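You operate a simulated robot arm through the tools that you are given. There is no shell and no other tool.

You run a simulated robot arm. Do the job below in one go: nothing can be reset, and whatever is moved stays where it is left.

Task
Pack the clip box that the carton names; close and tape the carton.
Fine: crease the flap, yellow tape strip on the seam, smooth the bubbles out with the orange pad and put it back; leave the other box. What is to be rubbed or washed off counts as gone when no trace of it is left.
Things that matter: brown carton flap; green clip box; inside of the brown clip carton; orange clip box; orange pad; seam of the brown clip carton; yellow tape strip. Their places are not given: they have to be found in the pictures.

The check looks at the end state, three seconds after you hand in, the way a careful person would. Anything else that was tipped, shoved, dropped, spilled or broken makes it a failure.

Robot
A 6-joint arm with a two-finger gripper, fixed in place. Base frame: the origin is on the floor under the middle of its stand, x ahead of it, y to its left, z up; the work surface is at about z = 900. Readings come in mm, degrees, newtons and seconds.
It reaches about 1572 mm from its shoulder. Its first joint turns from -166.0 to 166.0 degrees. Payload 2.45 kg.
Tool frame: the origin (TCP) lies between the finger pads and is the grasp point; the fingertips stand 20 mm ahead of it; z points along the fingers, y is the line along which they close. The gripper opens to 140 mm; its body begins 168 mm behind the TCP.
Orientation is told as [roll, pitch, yaw] about the base's x, y, z axes, in that order, counted from this pose: with the fingers straight down and closing along the base's y, the tool's x points along the base's -x, its y along +y and its z along -z.

Tools
- The arm moves only by the tool apply_moves. Its argument "deltas" is a list of rows, each an object (a shift or turn left out is 0, a gripper value left out holds the last) with "xyz": the shift along the tool's x, y, z in mm, a list of three; "turn": the turn, a rotation vector about the tool's x, y, z in degrees, a list of three. In form: [{"xyz": [tx, ty, tz], "turn": [wx, wy, wz]}, ...]. A call has 1 to 20 rows; each row shifts and turns the commanded pose from where the row before left it, along the tool's axes as they then stand. "gripper" is the gripper command, from -1 (fully open) to 1 (shut), values between in proportion, set as the call begins (left out, the last holds). Each row takes 0.2 s and may step no farther than 50 mm and 8.6 degrees from the row before; otherwise, or with a gripper value out of range, the whole call is refused. Where a pose cannot be reached the arm comes as near as it can. A force on the tool above 90 N (or 10 N above the force at the start of the call, whichever is more), or a blocked arm, ends the call early, and 0.2 s more pass. Each finger travels about 45 mm/s and halts on what it meets, pressing with about 25 N; the grip force reading is that of the motor and also rises with nothing between the fingers. The clock runs only during rows and for 0.2 s after the last one: add rows that do not move to give the fingers time. The reply holds the time, the measured pose of the TCP, the force on the tool along the base axes, the opening and the grip force, in the units named above and with some noise, with the torque about the TCP (base axes, N m) and any sound that the robot's microphone picked up.
- Cameras (640 x 400 px; columns grow to the right, rows downward): "scene" is fixed at [417.8, 653.7, 1666.4]; the picture's right is [-0.62, -0.79, 0.00], its down [-0.57, 0.45, -0.69] and it looks along [0.54, -0.43, -0.72] (base axes); focal length 309 px, centre (320, 200). "wrist" rides on the gripper at [78, 11, -209] in the tool frame; the picture's right is [-0.14, 0.99, 0.00], its down [-0.92, -0.13, -0.37] and it looks along [-0.37, -0.05, 0.93] (tool axes); focal length 280 px, centre (320, 200).
- camera(camera): a new picture of that camera. It takes no simulated time.
- pixel_to_xyz(camera, pixels): there is no depth. For up to 12 entries [column, row, z] of the newest picture of that camera ("zoom" is the newest enlarged one), the place [x, y] in the base frame at which the ray of that pixel passes the height z, good to about 2 mm, but the place of the scene camera against the robot may be out by one fixed shift of up to 25 mm in any direction. It takes no simulated time.
- zoom(camera, box): a new picture of the part [left, top, right, bottom] of that camera's present view, enlarged. It takes no simulated time.
- close_job(): hands the job in; it is judged then, once.

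Open the gripper and draw the arm clear of the work before you hand the job in, unless the task says otherwise.

The tools are called after ">>>" by a JSON object that holds its "op" and its "data". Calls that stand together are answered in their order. apply_moves: Moves the arm, as the interface text tells. Its arguments: {"type":"object","properties":{"deltas":{"type":"array","items":{"type":"object","properties":{"xyz":{"type":"array","items":{"type":"number"}},"turn":{"type":"array","items":{"type":"number"}}}}},"gripper":{"type":"number"}},"required":["deltas"]} The other tools are called the same way: camera (camera) takes a picture; pixel_to_xyz (camera, pixels) gives the place at which the rays of pixels pass given heights; zoom (camera, box) takes an enlarged picture of a part of a camera's view; close_job () hands the job in.

At the start:

```text
time: 0.0
position: [775.5, 77.0, 1277.4]
tool_rot: [0.0, -0.1, -0.1]
force: [0.4, 0.6, 0.3]
moment: [0.01, 0.0, -0.02]
grip_width: 140.2
finger_force: 0.0
```

scene: 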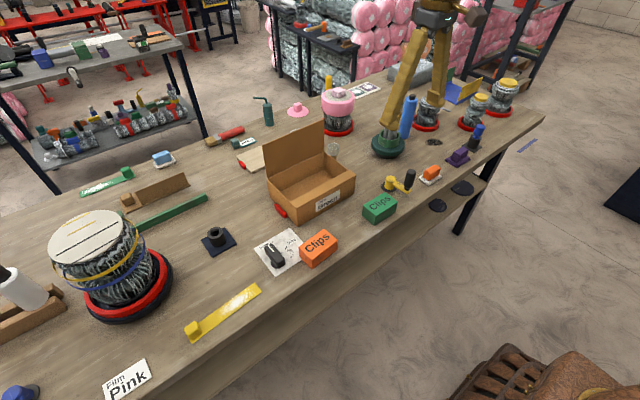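
wrist: 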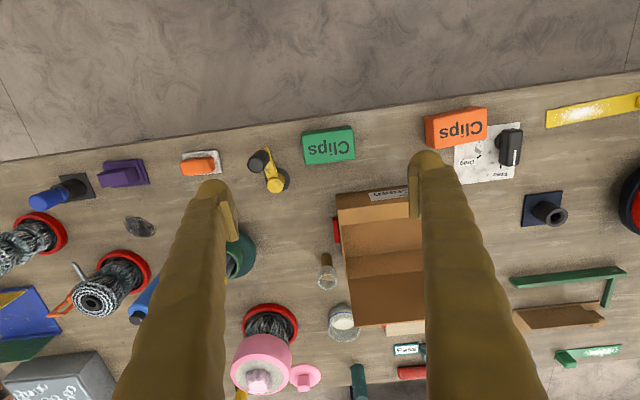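

I start by looking more closely at the carton label and the things around it (carton at about (310,185) in the scene picture).

>>> {"op": "zoom", "data": {"camera": "scene", "box": [230, 100, 430, 225]}}

>>> {"op": "zoom", "data": {"camera": "scene", "box": [170, 220, 350, 345]}}

>>> {"op": "zoom", "data": {"camera": "scene", "box": [350, 130, 510, 230]}}

>>> {"op": "zoom", "data": {"camera": "wrist", "box": [300, 90, 540, 240]}}

```text
3.20 times, centred on (330, 162) of scene
```

zoom: 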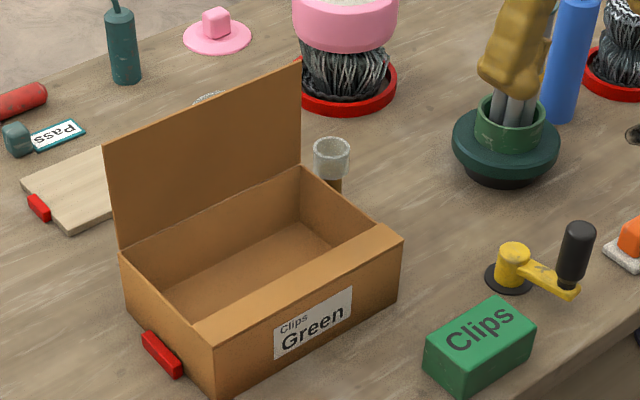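

```text
3.20 times, centred on (260, 282) of scene
```

zoom: 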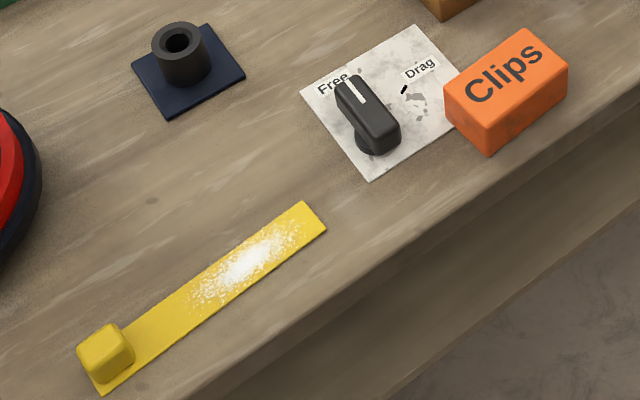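

```text
4.00 times, centred on (430, 180) of scene
```

zoom: 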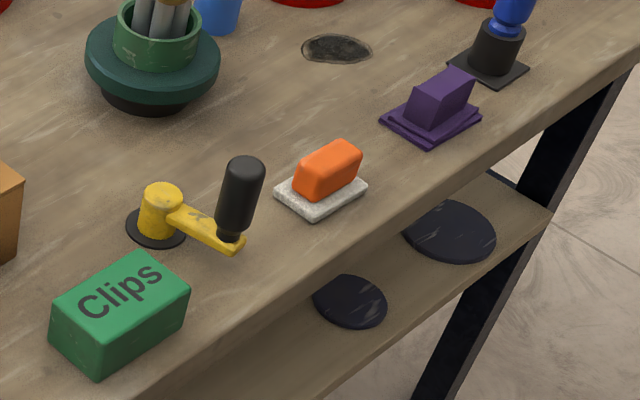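

```text
2.67 times, centred on (420, 165) of wrist
```

zoom: 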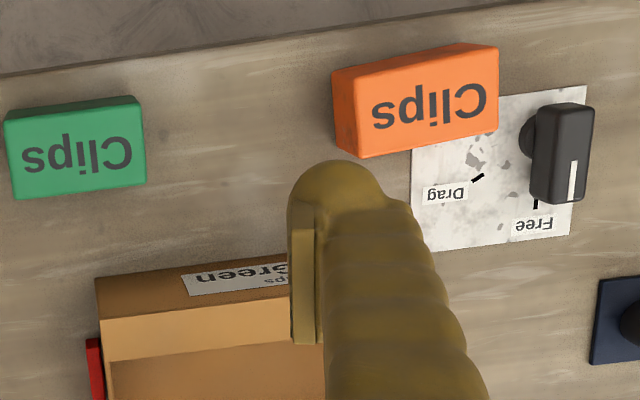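

The carton's label reads "Clips Green", so the green box goes in. I measure the table-level corners of the main objects with the wrist camera.

>>> {"op": "pixel_to_xyz", "data": {"camera": "wrist", "pixels": [[304, 133, 940], [354, 128, 940], [305, 164, 900], [355, 158, 900], [336, 196, 1000], [410, 186, 1000], [340, 232, 900], [200, 162, 900], [220, 150, 900], [425, 118, 940], [487, 107, 940], [546, 108, 900]]}}

>>> {"op": "zoom", "data": {"camera": "wrist", "box": [160, 100, 360, 225]}}

>>> {"op": "zoom", "data": {"camera": "wrist", "box": [300, 170, 460, 350]}}

>>> {"op": "zoom", "data": {"camera": "wrist", "box": [480, 60, 640, 160]}}

```text
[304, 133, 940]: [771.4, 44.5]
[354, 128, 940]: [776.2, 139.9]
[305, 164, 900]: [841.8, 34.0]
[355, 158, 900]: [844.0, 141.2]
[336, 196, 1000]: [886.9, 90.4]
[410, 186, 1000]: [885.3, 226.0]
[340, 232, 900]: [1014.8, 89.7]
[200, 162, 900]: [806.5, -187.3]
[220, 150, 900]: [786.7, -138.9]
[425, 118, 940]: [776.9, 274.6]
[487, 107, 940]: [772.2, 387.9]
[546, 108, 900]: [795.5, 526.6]
```

```text
3.20 times, centred on (260, 162) of wrist
```

zoom: 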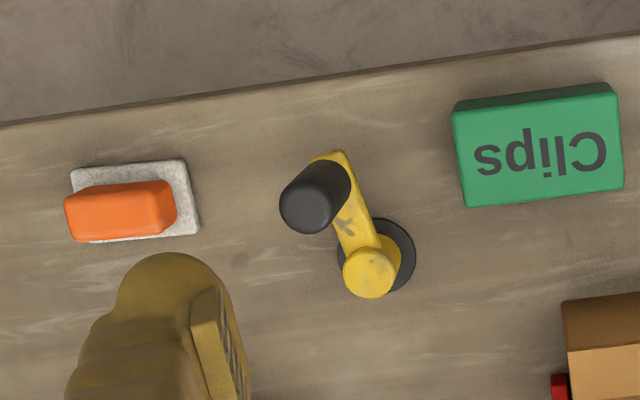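

```text
2.22 times, centred on (380, 260) of wrist
```

zoom: 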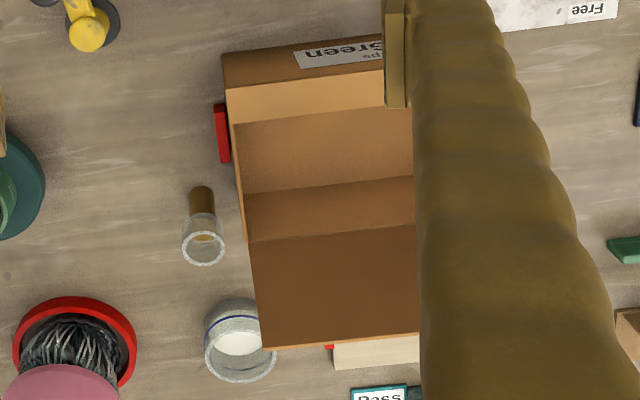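

```text
4.00 times, centred on (560, 110) of wrist
```

zoom: 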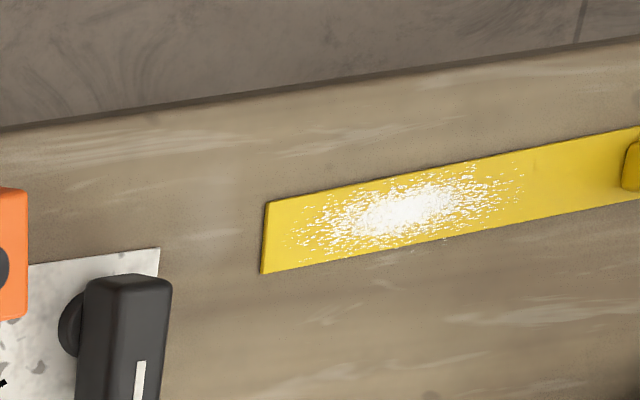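

The green box lies near (805, 88) and the carton is centred near y≈165. I shift the arm +90 mm in y so the whole carton is seen between the fingers, then take a new picture for a second viewpoint.

>>> {"op": "apply_moves", "data": {"deltas": [{"xyz": [0, 30, 0]}, {"xyz": [0, 30, 0]}, {"xyz": [0, 30, 0]}, {"xyz": [0, 0, 0]}]}}

>>> {"op": "camera", "data": {"camera": "wrist"}}

```text
time: 1.0
position: [777.9, 167.8, 1278.7]
tool_rot: [0.0, 0.1, 0.0]
force: [-0.3, -0.1, -0.3]
moment: [0.03, -0.02, 0.02]
grip_width: 139.8
finger_force: 0.1
```

```text
taken
```

wrist: 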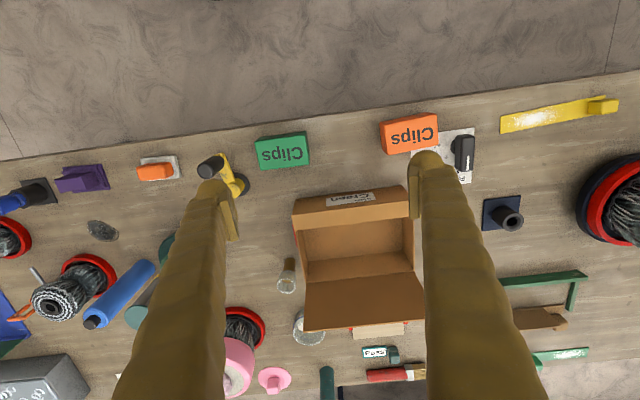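

Now I zoom on the carton and tape in this view to pick precise corners.

>>> {"op": "zoom", "data": {"camera": "wrist", "box": [270, 170, 450, 345]}}

>>> {"op": "zoom", "data": {"camera": "wrist", "box": [240, 110, 330, 180]}}

>>> {"op": "zoom", "data": {"camera": "wrist", "box": [490, 80, 630, 150]}}

>>> {"op": "zoom", "data": {"camera": "wrist", "box": [120, 140, 220, 200]}}

```text
2.29 times, centred on (360, 258) of wrist
```

zoom: 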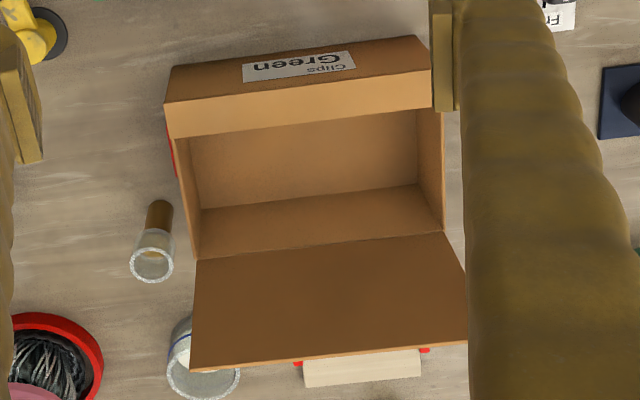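

```text
5.71 times, centred on (285, 145) of wrist
```

zoom: 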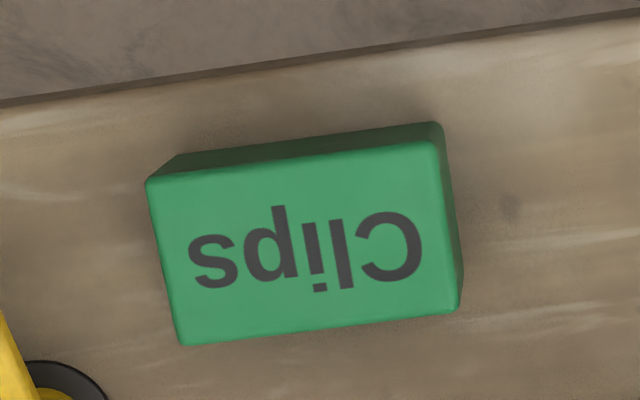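

```text
4.57 times, centred on (560, 115) of wrist
```

zoom: 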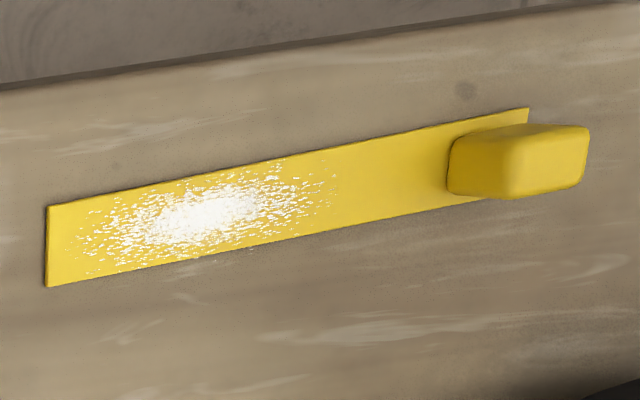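

```text
6.40 times, centred on (170, 170) of wrist
```

zoom: 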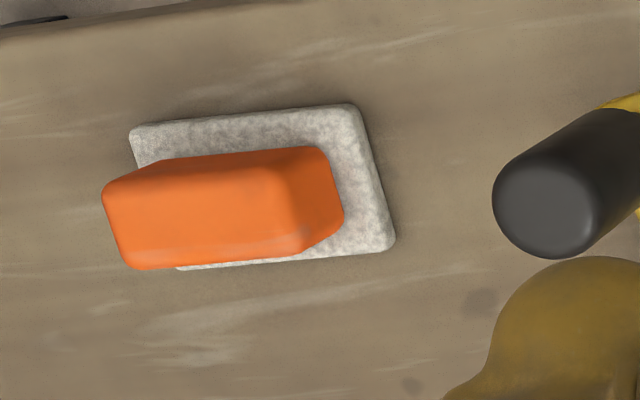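

Triangulating with the two wrist views gives: carton front x≈920, hinge x≈1087, y≈94–328, top z≈995, and the flap standing near vertical. I get exact positions from the tool at those heights.

>>> {"op": "pixel_to_xyz", "data": {"camera": "wrist", "pixels": [[254.7, 141.5, 945], [306, 135, 945], [309.9, 164.3, 945], [260.8, 170.4, 945], [292.2, 215.1, 995], [408.1, 198.9, 995], [294.8, 230.4, 995], [306.2, 283.7, 995], [415.1, 271.9, 995], [303.1, 331.9, 1121], [424.3, 319.6, 1121], [295.3, 199.3, 900]]}}

>>> {"op": "pixel_to_xyz", "data": {"camera": "wrist", "pixels": [[499.9, 116.3, 901], [500.0, 134, 901], [605, 94.8, 901], [590, 112, 930], [618, 99, 930], [602, 113, 930], [140, 159, 900], [176, 156, 900], [182, 175, 900], [140, 170, 930], [171, 163, 930], [158, 180, 930]]}}

```text
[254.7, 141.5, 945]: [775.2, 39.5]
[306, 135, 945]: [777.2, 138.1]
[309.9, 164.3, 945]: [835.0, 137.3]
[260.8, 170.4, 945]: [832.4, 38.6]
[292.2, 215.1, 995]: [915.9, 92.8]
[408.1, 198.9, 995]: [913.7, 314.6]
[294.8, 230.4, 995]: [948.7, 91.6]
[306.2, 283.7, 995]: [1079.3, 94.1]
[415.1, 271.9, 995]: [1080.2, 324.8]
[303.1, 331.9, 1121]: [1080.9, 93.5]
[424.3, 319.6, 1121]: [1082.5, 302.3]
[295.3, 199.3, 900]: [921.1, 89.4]
```

```text
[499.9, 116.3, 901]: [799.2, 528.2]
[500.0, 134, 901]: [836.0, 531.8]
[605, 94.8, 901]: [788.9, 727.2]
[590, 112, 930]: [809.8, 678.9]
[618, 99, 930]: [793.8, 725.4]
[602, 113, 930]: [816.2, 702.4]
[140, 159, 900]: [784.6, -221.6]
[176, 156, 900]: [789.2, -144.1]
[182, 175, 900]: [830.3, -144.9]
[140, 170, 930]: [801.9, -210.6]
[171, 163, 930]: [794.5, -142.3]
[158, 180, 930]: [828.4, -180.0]
```

The green box is centred near (805, 88), about 99 mm long in y and 58 mm in x, top about z=945. I move above it at z≈1080 and look again.

>>> {"op": "apply_moves", "data": {"deltas": [{"xyz": [-5.4, -16, 30]}, {"xyz": [-5.4, -16, 40]}, {"xyz": [-5.4, -16, 45]}, {"xyz": [-5.4, -16, 45]}, {"xyz": [-5.4, -16, 39]}, {"xyz": [0, 0, 0]}]}}

>>> {"op": "camera", "data": {"camera": "wrist"}}

>>> {"op": "camera", "data": {"camera": "scene"}}

```text
time: 2.4
position: [802.0, 86.9, 1077.6]
tool_rot: [-0.1, -0.1, 0.1]
force: [0.3, 0.0, -0.2]
moment: [0.01, -0.02, 0.0]
grip_width: 139.9
finger_force: 0.0
```

```text
taken
```

wrist: 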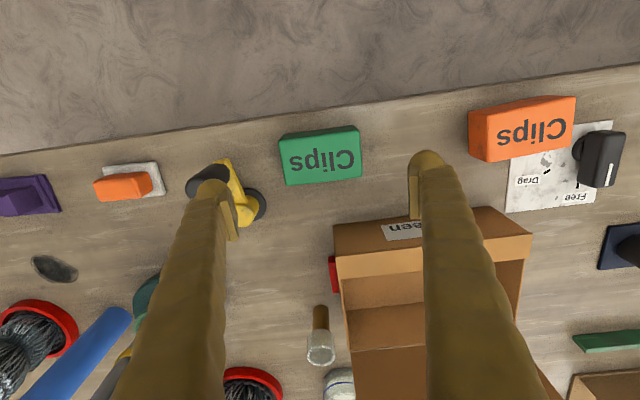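

```text
taken
```

scene: 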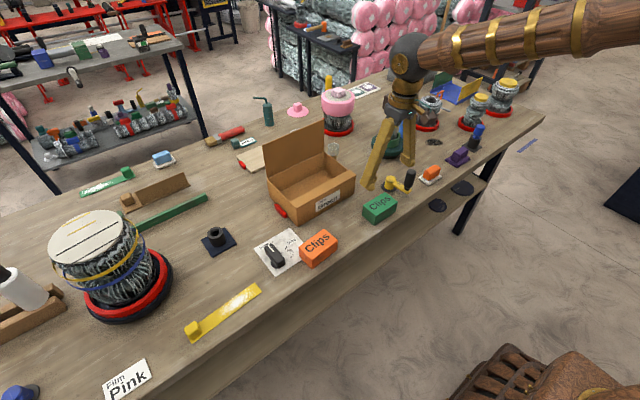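

I zoom on the green box and the crank handle next to it to measure them from this closer view.

>>> {"op": "zoom", "data": {"camera": "wrist", "box": [180, 100, 400, 237]}}

>>> {"op": "pixel_to_xyz", "data": {"camera": "wrist", "pixels": [[279, 138, 945], [358, 129, 945], [361, 177, 945], [287, 185, 945], [207, 185, 980], [207, 185, 1000], [245, 206, 900], [230, 160, 930]]}}

```text
2.91 times, centred on (290, 168) of wrist
```

zoom: 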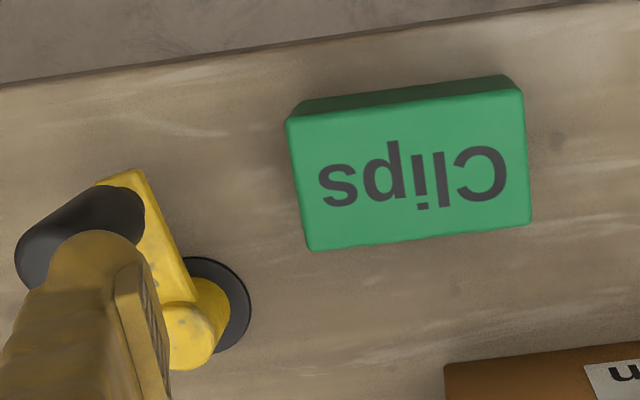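

```text
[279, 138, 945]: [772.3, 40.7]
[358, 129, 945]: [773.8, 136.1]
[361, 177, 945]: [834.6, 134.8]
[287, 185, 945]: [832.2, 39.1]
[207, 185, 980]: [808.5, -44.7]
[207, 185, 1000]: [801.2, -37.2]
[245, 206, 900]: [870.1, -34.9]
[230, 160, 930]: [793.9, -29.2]
```

Box centre is (803, 88); the crank handle is at about (806,-43), so I narrow the opening to about 120 mm for clearance and descend to z≈926.

>>> {"op": "apply_moves", "data": {"deltas": [{"xyz": [-1, 1, 0]}, {"xyz": [0, 0, 0]}, {"xyz": [0, 0, 35]}, {"xyz": [0, 0, 35]}, {"xyz": [0, 0, 30]}, {"xyz": [0, 0, 20]}, {"xyz": [0, 0, 0]}], "gripper": -0.714}}

>>> {"op": "camera", "data": {"camera": "wrist"}}

>>> {"op": "zoom", "data": {"camera": "scene", "box": [330, 120, 450, 230]}}

```text
time: 4.0
position: [805.9, 87.4, 958.7]
tool_rot: [0.0, 0.0, -0.1]
force: [-0.5, -1.1, -0.2]
moment: [-0.02, 0.0, -0.02]
grip_width: 119.9
finger_force: 0.1
```

```text
taken
```

wrist: 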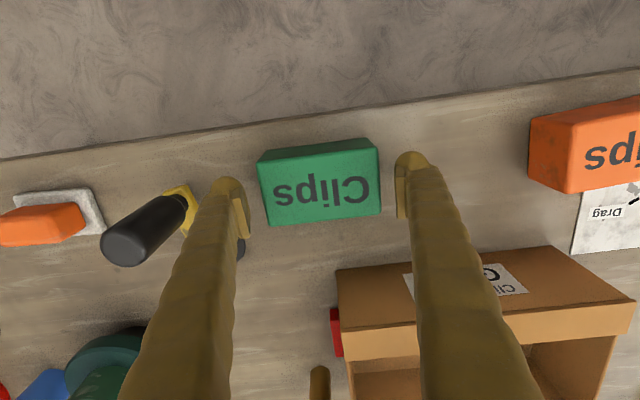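

```text
3.64 times, centred on (390, 175) of scene
```

zoom: 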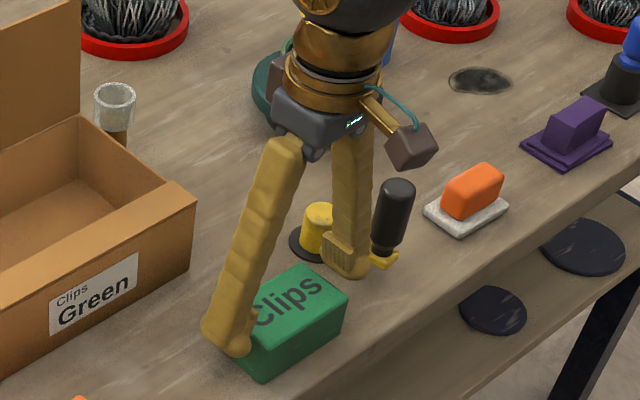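

The fingers straddle the green box with clearance to the handle. I descend another 33 mm and then close.

>>> {"op": "apply_moves", "data": {"deltas": [{"xyz": [1.5, 0, 15]}, {"xyz": [0, 0, 12]}, {"xyz": [0, 0, 6]}, {"xyz": [0, 0, 0]}]}}

>>> {"op": "apply_moves", "data": {"deltas": [{"xyz": [0, 0, 0]}, {"xyz": [0, 0, 0]}, {"xyz": [0, 0, 0]}, {"xyz": [0, 0, 0]}, {"xyz": [0, 0, 0]}], "gripper": 0.2}}

```text
time: 5.0
position: [802.7, 87.4, 927.3]
tool_rot: [0.0, 0.0, 0.0]
force: [0.3, 0.0, -0.2]
moment: [0.01, 0.0, 0.01]
grip_width: 120.1
finger_force: 0.2
```

```text
time: 6.2
position: [803.0, 87.6, 927.5]
tool_rot: [0.0, 0.0, 0.0]
force: [0.0, -0.5, 4.2]
moment: [-0.01, 0.06, -0.13]
grip_width: 108.7
finger_force: 24.8
```

The fingers hold something 108.7 mm wide with 25 N. I lift it straight up 30 mm first and check.

>>> {"op": "apply_moves", "data": {"deltas": [{"xyz": [0, 0, -10]}, {"xyz": [0, 0, -15]}, {"xyz": [0, 0, -15]}, {"xyz": [0, 0, 0]}]}}

>>> {"op": "camera", "data": {"camera": "wrist"}}

>>> {"op": "zoom", "data": {"camera": "scene", "box": [330, 120, 450, 230]}}

```text
time: 7.2
position: [804.9, 87.2, 966.7]
tool_rot: [-0.1, -0.1, 0.0]
force: [-0.4, -0.6, -2.2]
moment: [0.01, 0.01, 0.01]
grip_width: 104.8
finger_force: 25.8
```

```text
taken
```

wrist: 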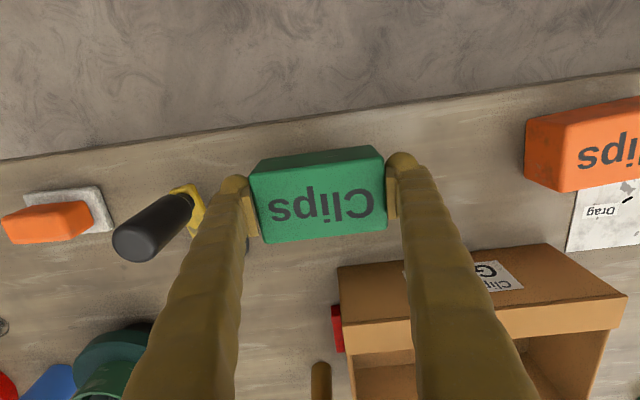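

```text
3.64 times, centred on (390, 175) of scene
```

zoom: 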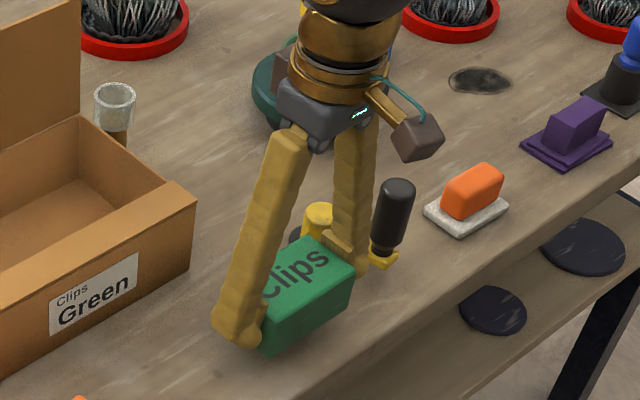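

The box is held (104.8 mm, 25 N) and off the table. I raise it to z≈1090 and carry it over the carton opening, centred near (1014, 209).

>>> {"op": "apply_moves", "data": {"deltas": [{"xyz": [0, 0, -30]}, {"xyz": [0, 0, -40]}, {"xyz": [0, 0, -40]}, {"xyz": [0, 0, -14]}, {"xyz": [-20, 12, 0]}, {"xyz": [-35, 20, 0]}, {"xyz": [-40, 23, 0]}, {"xyz": [-40, 23, 0]}, {"xyz": [-40, 23, 0]}, {"xyz": [-25, 15, 0]}, {"xyz": [-11, 6, 0]}, {"xyz": [0, 0, 0]}]}}

>>> {"op": "camera", "data": {"camera": "wrist"}}

>>> {"op": "camera", "data": {"camera": "scene"}}

```text
time: 9.8
position: [1013.6, 210.7, 1090.3]
tool_rot: [0.0, 0.0, 0.0]
force: [-0.4, 0.4, -2.5]
moment: [-0.02, -0.02, 0.0]
grip_width: 104.9
finger_force: 24.8
```

```text
taken
```

wrist: 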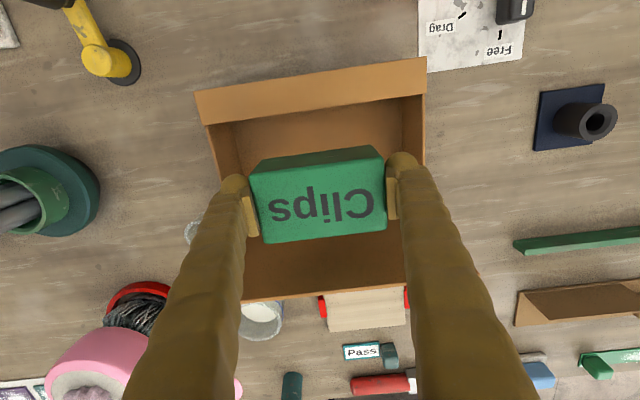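

```text
taken
```

scene: 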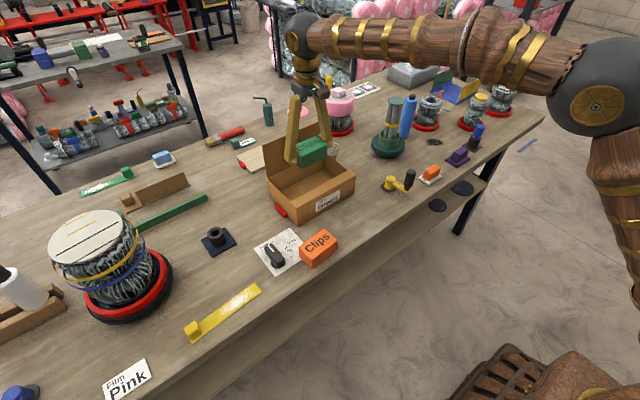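

The box hangs over the carton opening. I measure the ledge edges from this nearer view to confirm the clearance before lowering.

>>> {"op": "zoom", "data": {"camera": "wrist", "box": [180, 40, 450, 209]}}

>>> {"op": "pixel_to_xyz", "data": {"camera": "wrist", "pixels": [[196, 91, 995], [425, 58, 995], [203, 125, 995], [425, 94, 995], [250, 172, 1115], [378, 150, 1115], [387, 231, 1115], [265, 243, 1115], [246, 301, 1121], [405, 289, 1121]]}}

```text
2.37 times, centred on (315, 124) of wrist
```

zoom: 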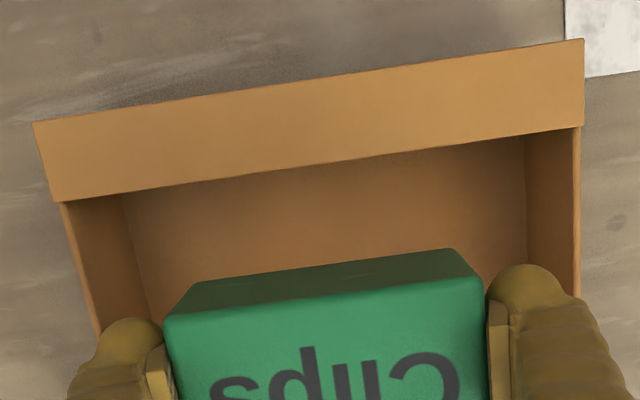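

```text
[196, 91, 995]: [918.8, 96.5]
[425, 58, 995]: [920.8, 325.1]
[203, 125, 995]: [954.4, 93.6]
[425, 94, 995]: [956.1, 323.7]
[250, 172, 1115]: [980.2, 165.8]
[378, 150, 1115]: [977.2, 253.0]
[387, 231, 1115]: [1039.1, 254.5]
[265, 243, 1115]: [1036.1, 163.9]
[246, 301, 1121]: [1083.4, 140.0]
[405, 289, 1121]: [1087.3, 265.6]
```

Opening spans x 955–1084, y 95–325 and the box sits at x 979–1038, so it fits. I lower it in steps, watching the force.

>>> {"op": "apply_moves", "data": {"deltas": [{"xyz": [-2, 0, 30]}, {"xyz": [0, 0, 35]}, {"xyz": [0, 0, 35]}, {"xyz": [0, 0, 30]}, {"xyz": [0, 0, 15]}, {"xyz": [0, 0, 0]}]}}

>>> {"op": "camera", "data": {"camera": "wrist"}}

>>> {"op": "zoom", "data": {"camera": "scene", "box": [230, 80, 430, 225]}}

```text
time: 11.2
position: [1018.6, 208.9, 947.5]
tool_rot: [0.0, 0.0, 0.1]
force: [0.8, -0.5, -2.9]
moment: [-0.01, 0.0, -0.01]
grip_width: 104.6
finger_force: 24.7
```

```text
taken
```

wrist: 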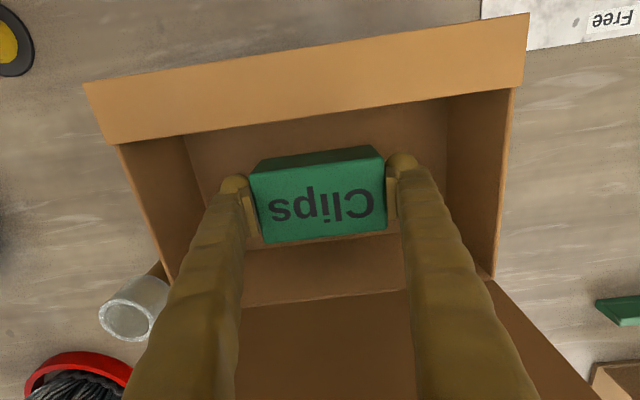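

```text
2.76 times, centred on (330, 152) of scene
```

zoom: 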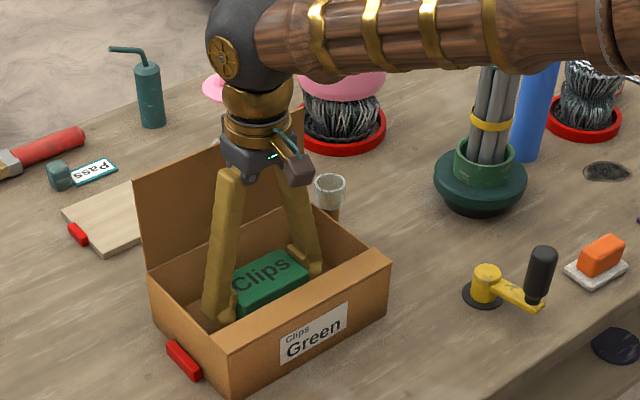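

The box is well inside the carton. I lower in small steps towards the floor and watch for contact.

>>> {"op": "apply_moves", "data": {"deltas": [{"xyz": [0, 0, 7]}, {"xyz": [0, 0, 4]}, {"xyz": [0, 0, 0]}]}}

>>> {"op": "apply_moves", "data": {"deltas": [{"xyz": [0, 0, 2]}, {"xyz": [0, 0, 0]}]}}

```text
time: 12.0
position: [1019.3, 208.7, 937.1]
tool_rot: [0.0, -0.1, 0.0]
force: [3.2, -5.4, 33.8]
moment: [-0.12, 0.56, 0.13]
grip_width: 105.6
finger_force: 25.0
```

```text
time: 12.6
position: [1018.6, 208.3, 934.6]
tool_rot: [0.0, -0.2, 0.0]
force: [6.0, -9.0, 32.9]
moment: [-0.1, 0.32, 0.21]
grip_width: 107.3
finger_force: 24.9
```

Contact at z≈937 (33 N up): the box is on the carton floor. I back off 3 mm to unload and open to 122 mm.

>>> {"op": "apply_moves", "data": {"deltas": [{"xyz": [0, 0, -3]}, {"xyz": [0, 0, 0]}]}}

>>> {"op": "apply_moves", "data": {"deltas": [{"xyz": [0, 0, 0]}, {"xyz": [0, 0, 0]}, {"xyz": [0, 0, 0]}], "gripper": -0.74}}

>>> {"op": "camera", "data": {"camera": "wrist"}}

```text
time: 13.2
position: [1014.9, 209.7, 933.2]
tool_rot: [0.0, 0.2, -0.1]
force: [0.5, -0.4, -0.8]
moment: [0.05, -0.08, -0.06]
grip_width: 107.2
finger_force: 25.3
```

```text
time: 14.0
position: [1017.1, 208.7, 936.4]
tool_rot: [0.1, 0.0, -0.1]
force: [-0.7, -0.3, 0.1]
moment: [0.0, 0.0, 0.04]
grip_width: 121.8
finger_force: 0.1
```

```text
taken
```

wrist: 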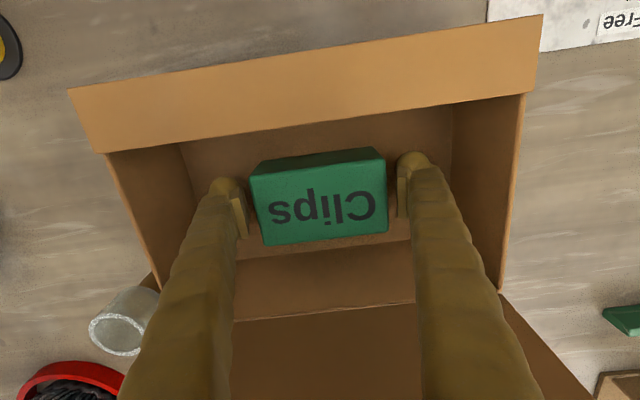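

The box is free of the fingers. I raise straight up to z≈1200.

>>> {"op": "apply_moves", "data": {"deltas": [{"xyz": [0, 0, -15]}, {"xyz": [0, 0, -30]}, {"xyz": [0, 0, -45]}, {"xyz": [0, 0, -45]}, {"xyz": [0, 0, -45]}, {"xyz": [0, 0, -45]}, {"xyz": [0, 0, -35]}, {"xyz": [0, 0, 0]}]}}

>>> {"op": "camera", "data": {"camera": "wrist"}}

>>> {"op": "camera", "data": {"camera": "scene"}}

```text
time: 15.8
position: [1016.8, 210.3, 1197.0]
tool_rot: [-0.1, 0.0, 0.0]
force: [-0.2, 0.0, -0.9]
moment: [-0.01, 0.03, 0.0]
grip_width: 121.9
finger_force: 0.1
```

```text
taken
```

wrist: 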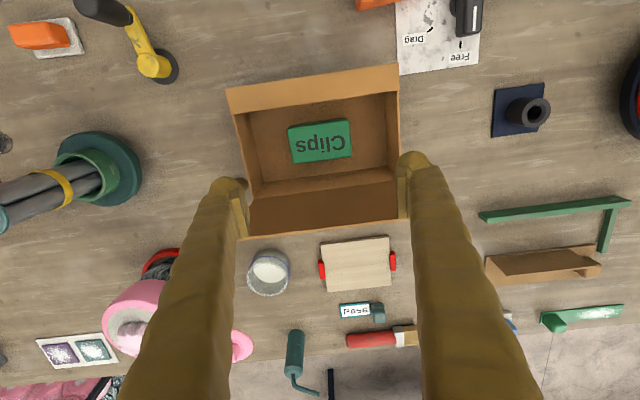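

```text
taken
```

scene: 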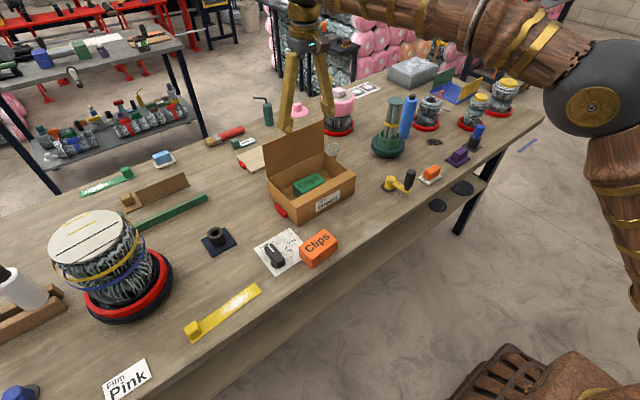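

The green box lies in the carton. Next is the flap: I measure what stands behind it (board near (355,265), jar near (268,272)) and close the gripper here above everything.

>>> {"op": "pixel_to_xyz", "data": {"camera": "wrist", "pixels": [[320, 246, 910], [390, 238, 910], [268, 260, 960], [268, 255, 990], [248, 238, 1121], [400, 222, 1121], [250, 202, 995], [395, 180, 995], [227, 89, 995], [398, 64, 995]]}}

>>> {"op": "apply_moves", "data": {"deltas": [{"xyz": [0, 0, 0]}, {"xyz": [0, 0, 0]}, {"xyz": [0, 0, 0]}, {"xyz": [0, 0, 0]}, {"xyz": [0, 0, 0]}, {"xyz": [0, 0, 0]}, {"xyz": [0, 0, 0]}], "gripper": 1}}

>>> {"op": "zoom", "data": {"camera": "scene", "box": [220, 60, 400, 200]}}

```text
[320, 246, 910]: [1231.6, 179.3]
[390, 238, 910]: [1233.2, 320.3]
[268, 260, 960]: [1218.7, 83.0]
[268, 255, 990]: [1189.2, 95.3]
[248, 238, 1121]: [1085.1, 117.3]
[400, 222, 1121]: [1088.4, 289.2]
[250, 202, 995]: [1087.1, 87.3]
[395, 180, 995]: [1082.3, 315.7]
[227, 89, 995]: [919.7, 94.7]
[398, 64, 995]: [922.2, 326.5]
```

```text
time: 17.4
position: [1015.0, 210.0, 1195.4]
tool_rot: [-0.1, 0.0, 0.0]
force: [-0.8, -0.4, -1.0]
moment: [-0.02, -0.04, 0.0]
grip_width: 0.0
finger_force: 16.1
```

```text
2.86 times, centred on (310, 130) of scene
```

zoom: 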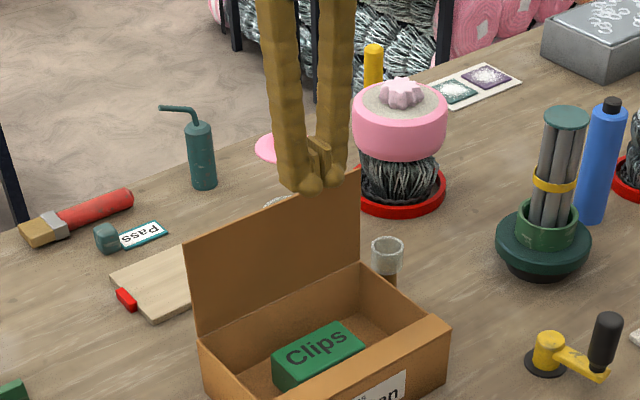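

Behind the flap there is free space up to x≈1190. I move the closed fingers over to x≈1128, then down to z≈1105 behind the flap.

>>> {"op": "apply_moves", "data": {"deltas": [{"xyz": [-30, 0, 0]}, {"xyz": [-40, 0, 0]}, {"xyz": [-40, 0, 0]}, {"xyz": [0, 0, 0]}, {"xyz": [0, 0, 30]}, {"xyz": [0, 0, 35]}, {"xyz": [0, 0, 25]}, {"xyz": [0, 0, 0]}]}}

>>> {"op": "camera", "data": {"camera": "wrist"}}

>>> {"op": "zoom", "data": {"camera": "scene", "box": [220, 60, 400, 200]}}

```text
time: 19.2
position: [1113.2, 206.1, 1101.8]
tool_rot: [-0.1, -0.1, 0.0]
force: [0.7, 0.3, 0.0]
moment: [0.0, 0.0, 0.0]
grip_width: 0.0
finger_force: 25.4
out of reach, approached as far as the arm can: row 3
```

```text
taken
```

wrist: 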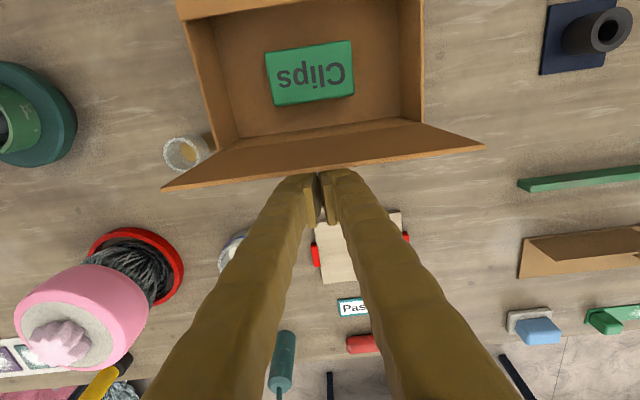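

```text
2.86 times, centred on (310, 130) of scene
```

zoom: 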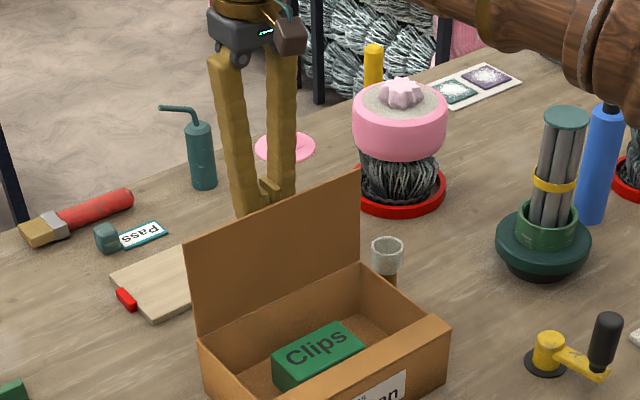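

The reach limit stopped me at x≈1113, but that is already behind the flap (flap at x≈1085). I start pushing toward -x and check force and pose.

>>> {"op": "apply_moves", "data": {"deltas": [{"xyz": [15, 0, 0]}, {"xyz": [15, 0, 0]}, {"xyz": [10, 0, 0]}, {"xyz": [0, 0, 0]}]}}

>>> {"op": "camera", "data": {"camera": "wrist"}}

>>> {"op": "zoom", "data": {"camera": "scene", "box": [220, 60, 400, 200]}}

```text
time: 20.2
position: [1073.8, 207.7, 1099.1]
tool_rot: [0.0, 0.0, 0.0]
force: [-0.1, 0.2, 0.1]
moment: [0.0, -0.01, 0.01]
grip_width: 0.0
finger_force: 29.5
```

```text
taken
```

wrist: 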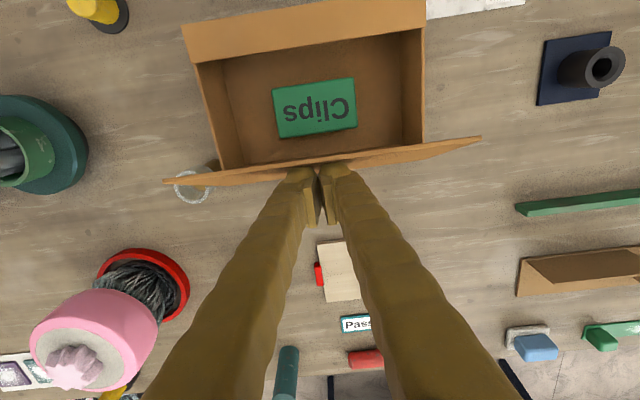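

```text
2.86 times, centred on (310, 130) of scene
```

zoom: 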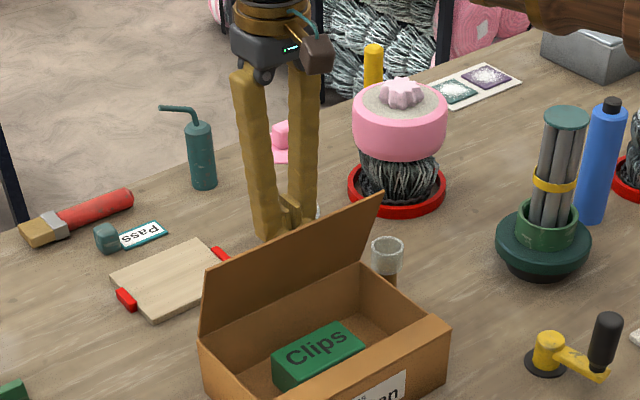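

The flap follows at about 75° with hardly any force. I continue the push along an arc to about 30°.

>>> {"op": "apply_moves", "data": {"deltas": [{"xyz": [14, 0, 1]}, {"xyz": [15, 0, 2]}, {"xyz": [12, 0, 6]}, {"xyz": [11, 0, 8]}, {"xyz": [10, 0, 9]}, {"xyz": [8, 0, 10]}, {"xyz": [0, 0, 0]}]}}

>>> {"op": "camera", "data": {"camera": "wrist"}}

>>> {"op": "zoom", "data": {"camera": "scene", "box": [220, 60, 400, 225]}}

```text
time: 21.8
position: [1004.1, 206.8, 1064.5]
tool_rot: [0.0, -0.1, 0.0]
force: [0.0, 0.5, -0.2]
moment: [0.0, 0.0, 0.0]
grip_width: 0.2
finger_force: 29.2
```

```text
taken
```

wrist: 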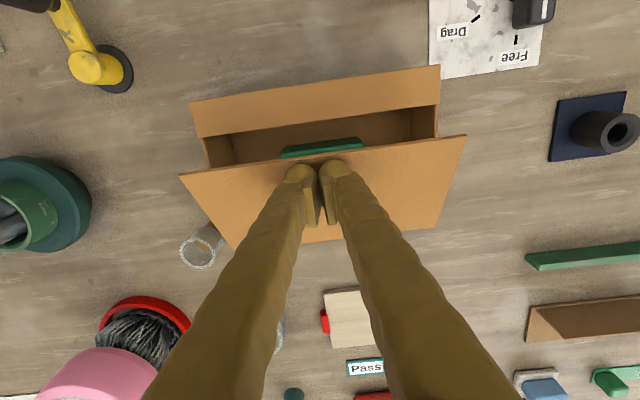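

```text
2.42 times, centred on (310, 142) of scene
```

zoom: 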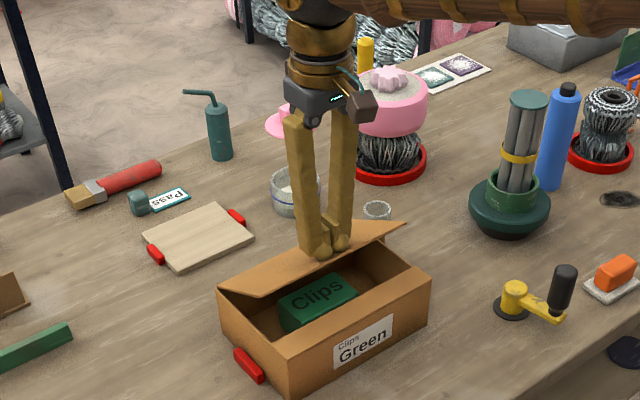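

The flap is at roughly 35° now. I continue to near closed, in smaller downward steps.

>>> {"op": "apply_moves", "data": {"deltas": [{"xyz": [7, 0, 11]}, {"xyz": [5, 0, 11]}, {"xyz": [4, 0, 10]}, {"xyz": [2, 0, 8]}, {"xyz": [0, 0, 4]}, {"xyz": [0, 0, 0]}]}}

>>> {"op": "camera", "data": {"camera": "wrist"}}

>>> {"op": "zoom", "data": {"camera": "scene", "box": [220, 60, 400, 225]}}

```text
time: 23.2
position: [987.5, 206.7, 1018.0]
tool_rot: [0.1, -0.1, 0.0]
force: [-0.6, 0.6, 0.7]
moment: [0.0, 0.0, -0.01]
grip_width: 6.3
finger_force: 29.5
```

```text
taken
```

wrist: 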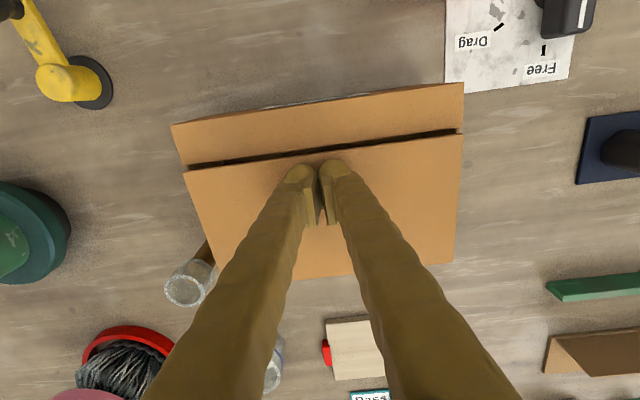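

```text
2.42 times, centred on (310, 142) of scene
```

zoom: 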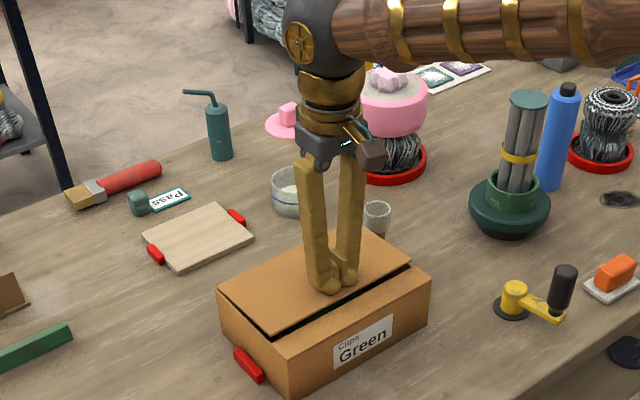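

The flap is nearly closed with a thin gap at the ledge (row ~145 in the wrist view). I press further down in small steps.

>>> {"op": "apply_moves", "data": {"deltas": [{"xyz": [0, 0, 3]}, {"xyz": [0, 0, 2]}, {"xyz": [0, 0, 0]}]}}

>>> {"op": "zoom", "data": {"camera": "wrist", "box": [150, 60, 500, 279]}}

>>> {"op": "zoom", "data": {"camera": "scene", "box": [260, 110, 380, 225]}}

```text
time: 24.0
position: [986.4, 207.0, 1013.9]
tool_rot: [0.0, 0.1, 0.0]
force: [0.9, -0.1, -0.4]
moment: [-0.01, 0.01, -0.03]
grip_width: 6.1
finger_force: 28.9
```

```text
1.83 times, centred on (325, 170) of wrist
```

zoom: 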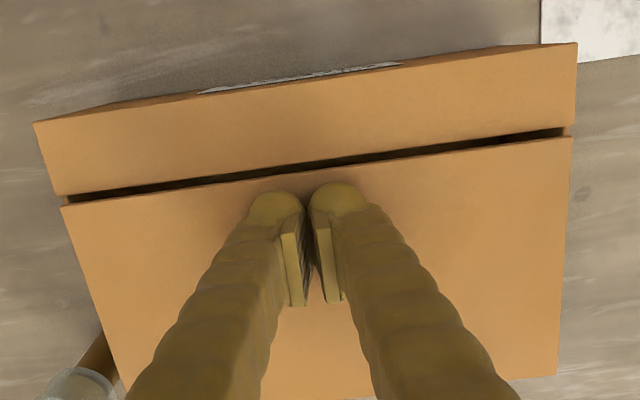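

```text
3.48 times, centred on (320, 168) of scene
```

zoom: 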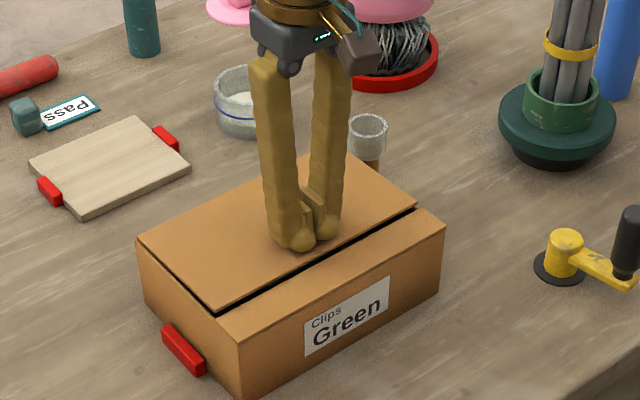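

Still a few mm of gap. I press further, watching for the force to rise.

>>> {"op": "apply_moves", "data": {"deltas": [{"xyz": [0, 0, 2]}, {"xyz": [0, 0, 2]}, {"xyz": [0, 0, 0]}]}}

>>> {"op": "apply_moves", "data": {"deltas": [{"xyz": [0, 0, 2]}, {"xyz": [0, 0, 2]}, {"xyz": [0, 0, 0]}]}}

>>> {"op": "zoom", "data": {"camera": "wrist", "box": [150, 60, 500, 279]}}

```text
time: 24.8
position: [986.0, 206.2, 1010.7]
tool_rot: [-0.1, 0.0, 0.0]
force: [-0.2, 0.0, 0.8]
moment: [-0.02, 0.01, 0.0]
grip_width: 6.1
finger_force: 29.3
```

```text
time: 25.6
position: [986.4, 206.2, 1008.6]
tool_rot: [0.0, -0.1, -0.1]
force: [-2.9, -4.4, 20.0]
moment: [-0.09, -0.08, -0.01]
grip_width: 5.9
finger_force: 29.5
```

```text
1.83 times, centred on (325, 170) of wrist
```

zoom: 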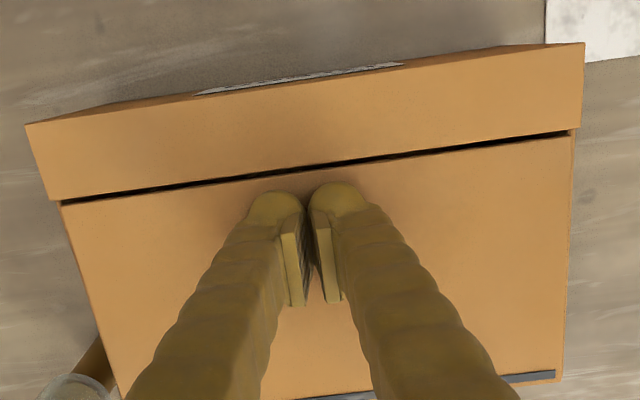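

Contact with 20 N: flap now level with the ledge. A grey band shows near the hinge edge (around (430,268) in the wrist view); I look closer at it.

>>> {"op": "zoom", "data": {"camera": "wrist", "box": [380, 220, 480, 290]}}

>>> {"op": "zoom", "data": {"camera": "scene", "box": [250, 120, 370, 225]}}

>>> {"op": "camera", "data": {"camera": "wrist"}}

```text
5.71 times, centred on (430, 255) of wrist
```

zoom: 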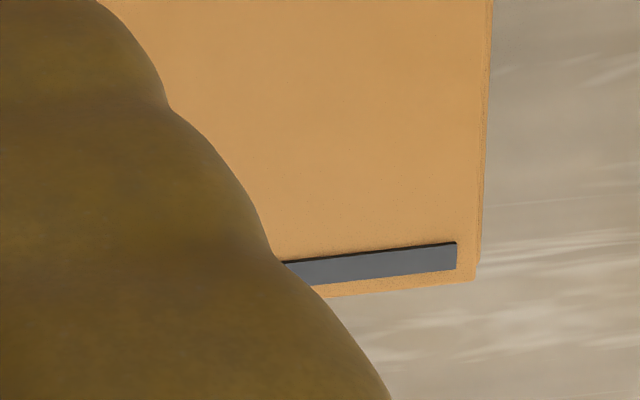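

```text
3.81 times, centred on (310, 172) of scene
```

zoom: 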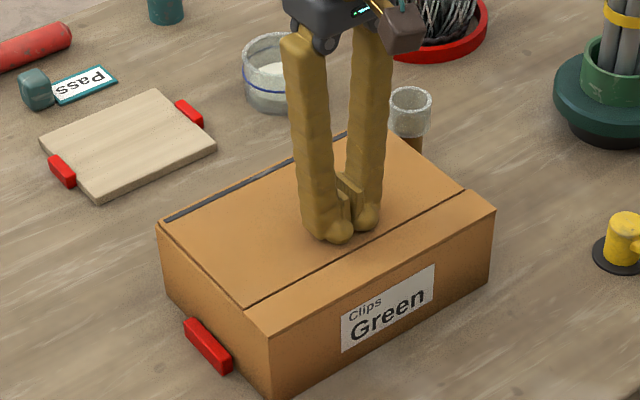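

```text
taken
```

wrist: 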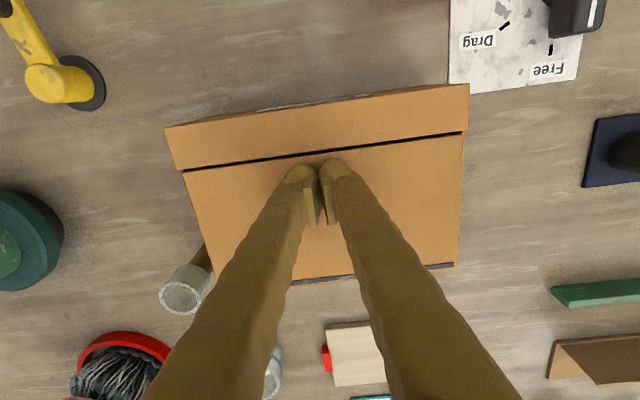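

A dark crease line appeared along the hinge as the flap closed. I lift 40 mm and see whether the flap stays down.

>>> {"op": "apply_moves", "data": {"deltas": [{"xyz": [0, 0, -10]}, {"xyz": [0, 0, -30]}, {"xyz": [0, 0, -40]}, {"xyz": [0, 0, -40]}, {"xyz": [0, 0, 0]}, {"xyz": [0, 0, 0]}]}}

>>> {"op": "camera", "data": {"camera": "wrist"}}

>>> {"op": "zoom", "data": {"camera": "scene", "box": [250, 120, 370, 225]}}

```text
time: 27.0
position: [986.0, 207.5, 1124.8]
tool_rot: [0.0, 0.1, 0.0]
force: [0.0, -0.2, 0.0]
moment: [0.01, 0.01, -0.03]
grip_width: 0.0
finger_force: 29.9
```

```text
taken
```

wrist: 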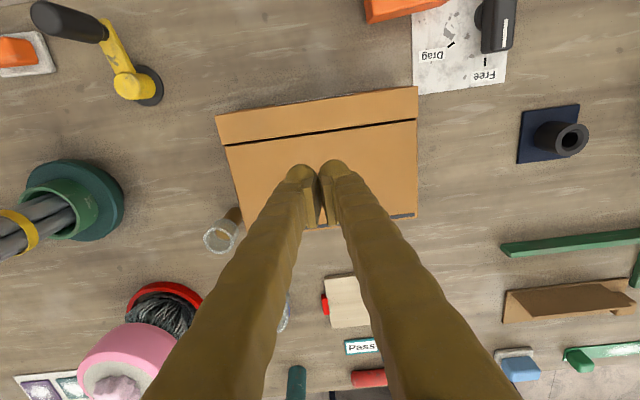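

```text
3.81 times, centred on (310, 172) of scene
```

zoom: 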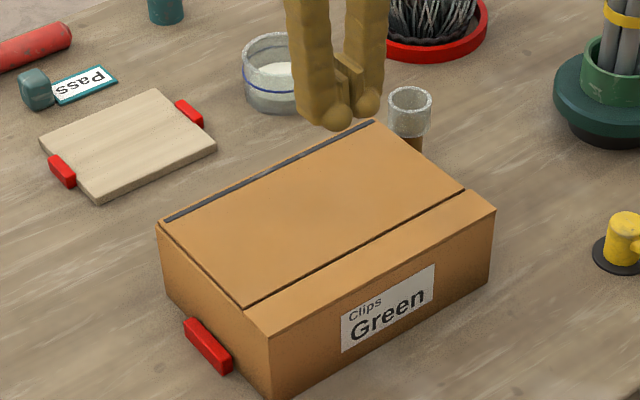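

The flap stays shut with the crease line along the hinge. Next the tape: I measure the seam line now and locate the big basket near the tape so the arm avoids it.

>>> {"op": "pixel_to_xyz", "data": {"camera": "wrist", "pixels": [[226, 146, 990], [416, 121, 990], [215, 115, 990], [417, 87, 990]]}}

>>> {"op": "camera", "data": {"camera": "scene"}}

>>> {"op": "pixel_to_xyz", "data": {"camera": "scene", "pixels": [[128, 290, 900], [172, 270, 900], [85, 305, 900], [97, 240, 1050], [190, 333, 930], [257, 290, 900], [215, 235, 940], [310, 240, 940]]}}

>>> {"op": "zoom", "data": {"camera": "wrist", "box": [200, 70, 440, 240]}}

```text
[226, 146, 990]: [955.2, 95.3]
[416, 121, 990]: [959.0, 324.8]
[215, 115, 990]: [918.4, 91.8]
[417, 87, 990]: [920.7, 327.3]
```

```text
taken
```

scene: 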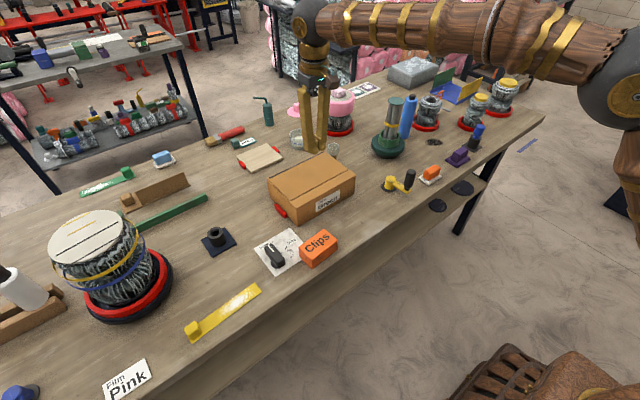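

```text
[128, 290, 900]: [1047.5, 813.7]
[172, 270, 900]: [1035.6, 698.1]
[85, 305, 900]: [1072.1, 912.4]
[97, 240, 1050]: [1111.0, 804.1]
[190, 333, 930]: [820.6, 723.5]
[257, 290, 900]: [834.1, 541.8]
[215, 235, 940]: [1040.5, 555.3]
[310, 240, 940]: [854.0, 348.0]
```

```text
2.35 times, centred on (320, 155) of wrist
```

zoom: 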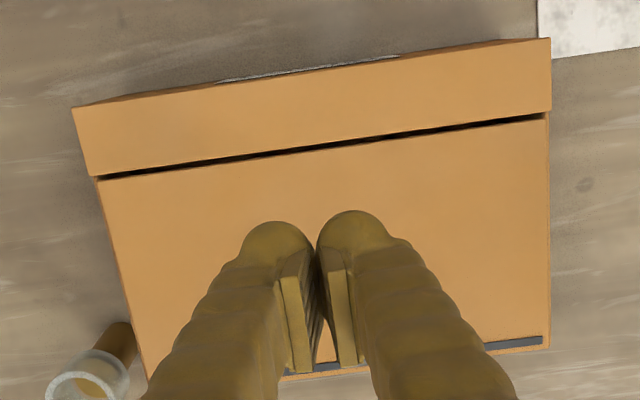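

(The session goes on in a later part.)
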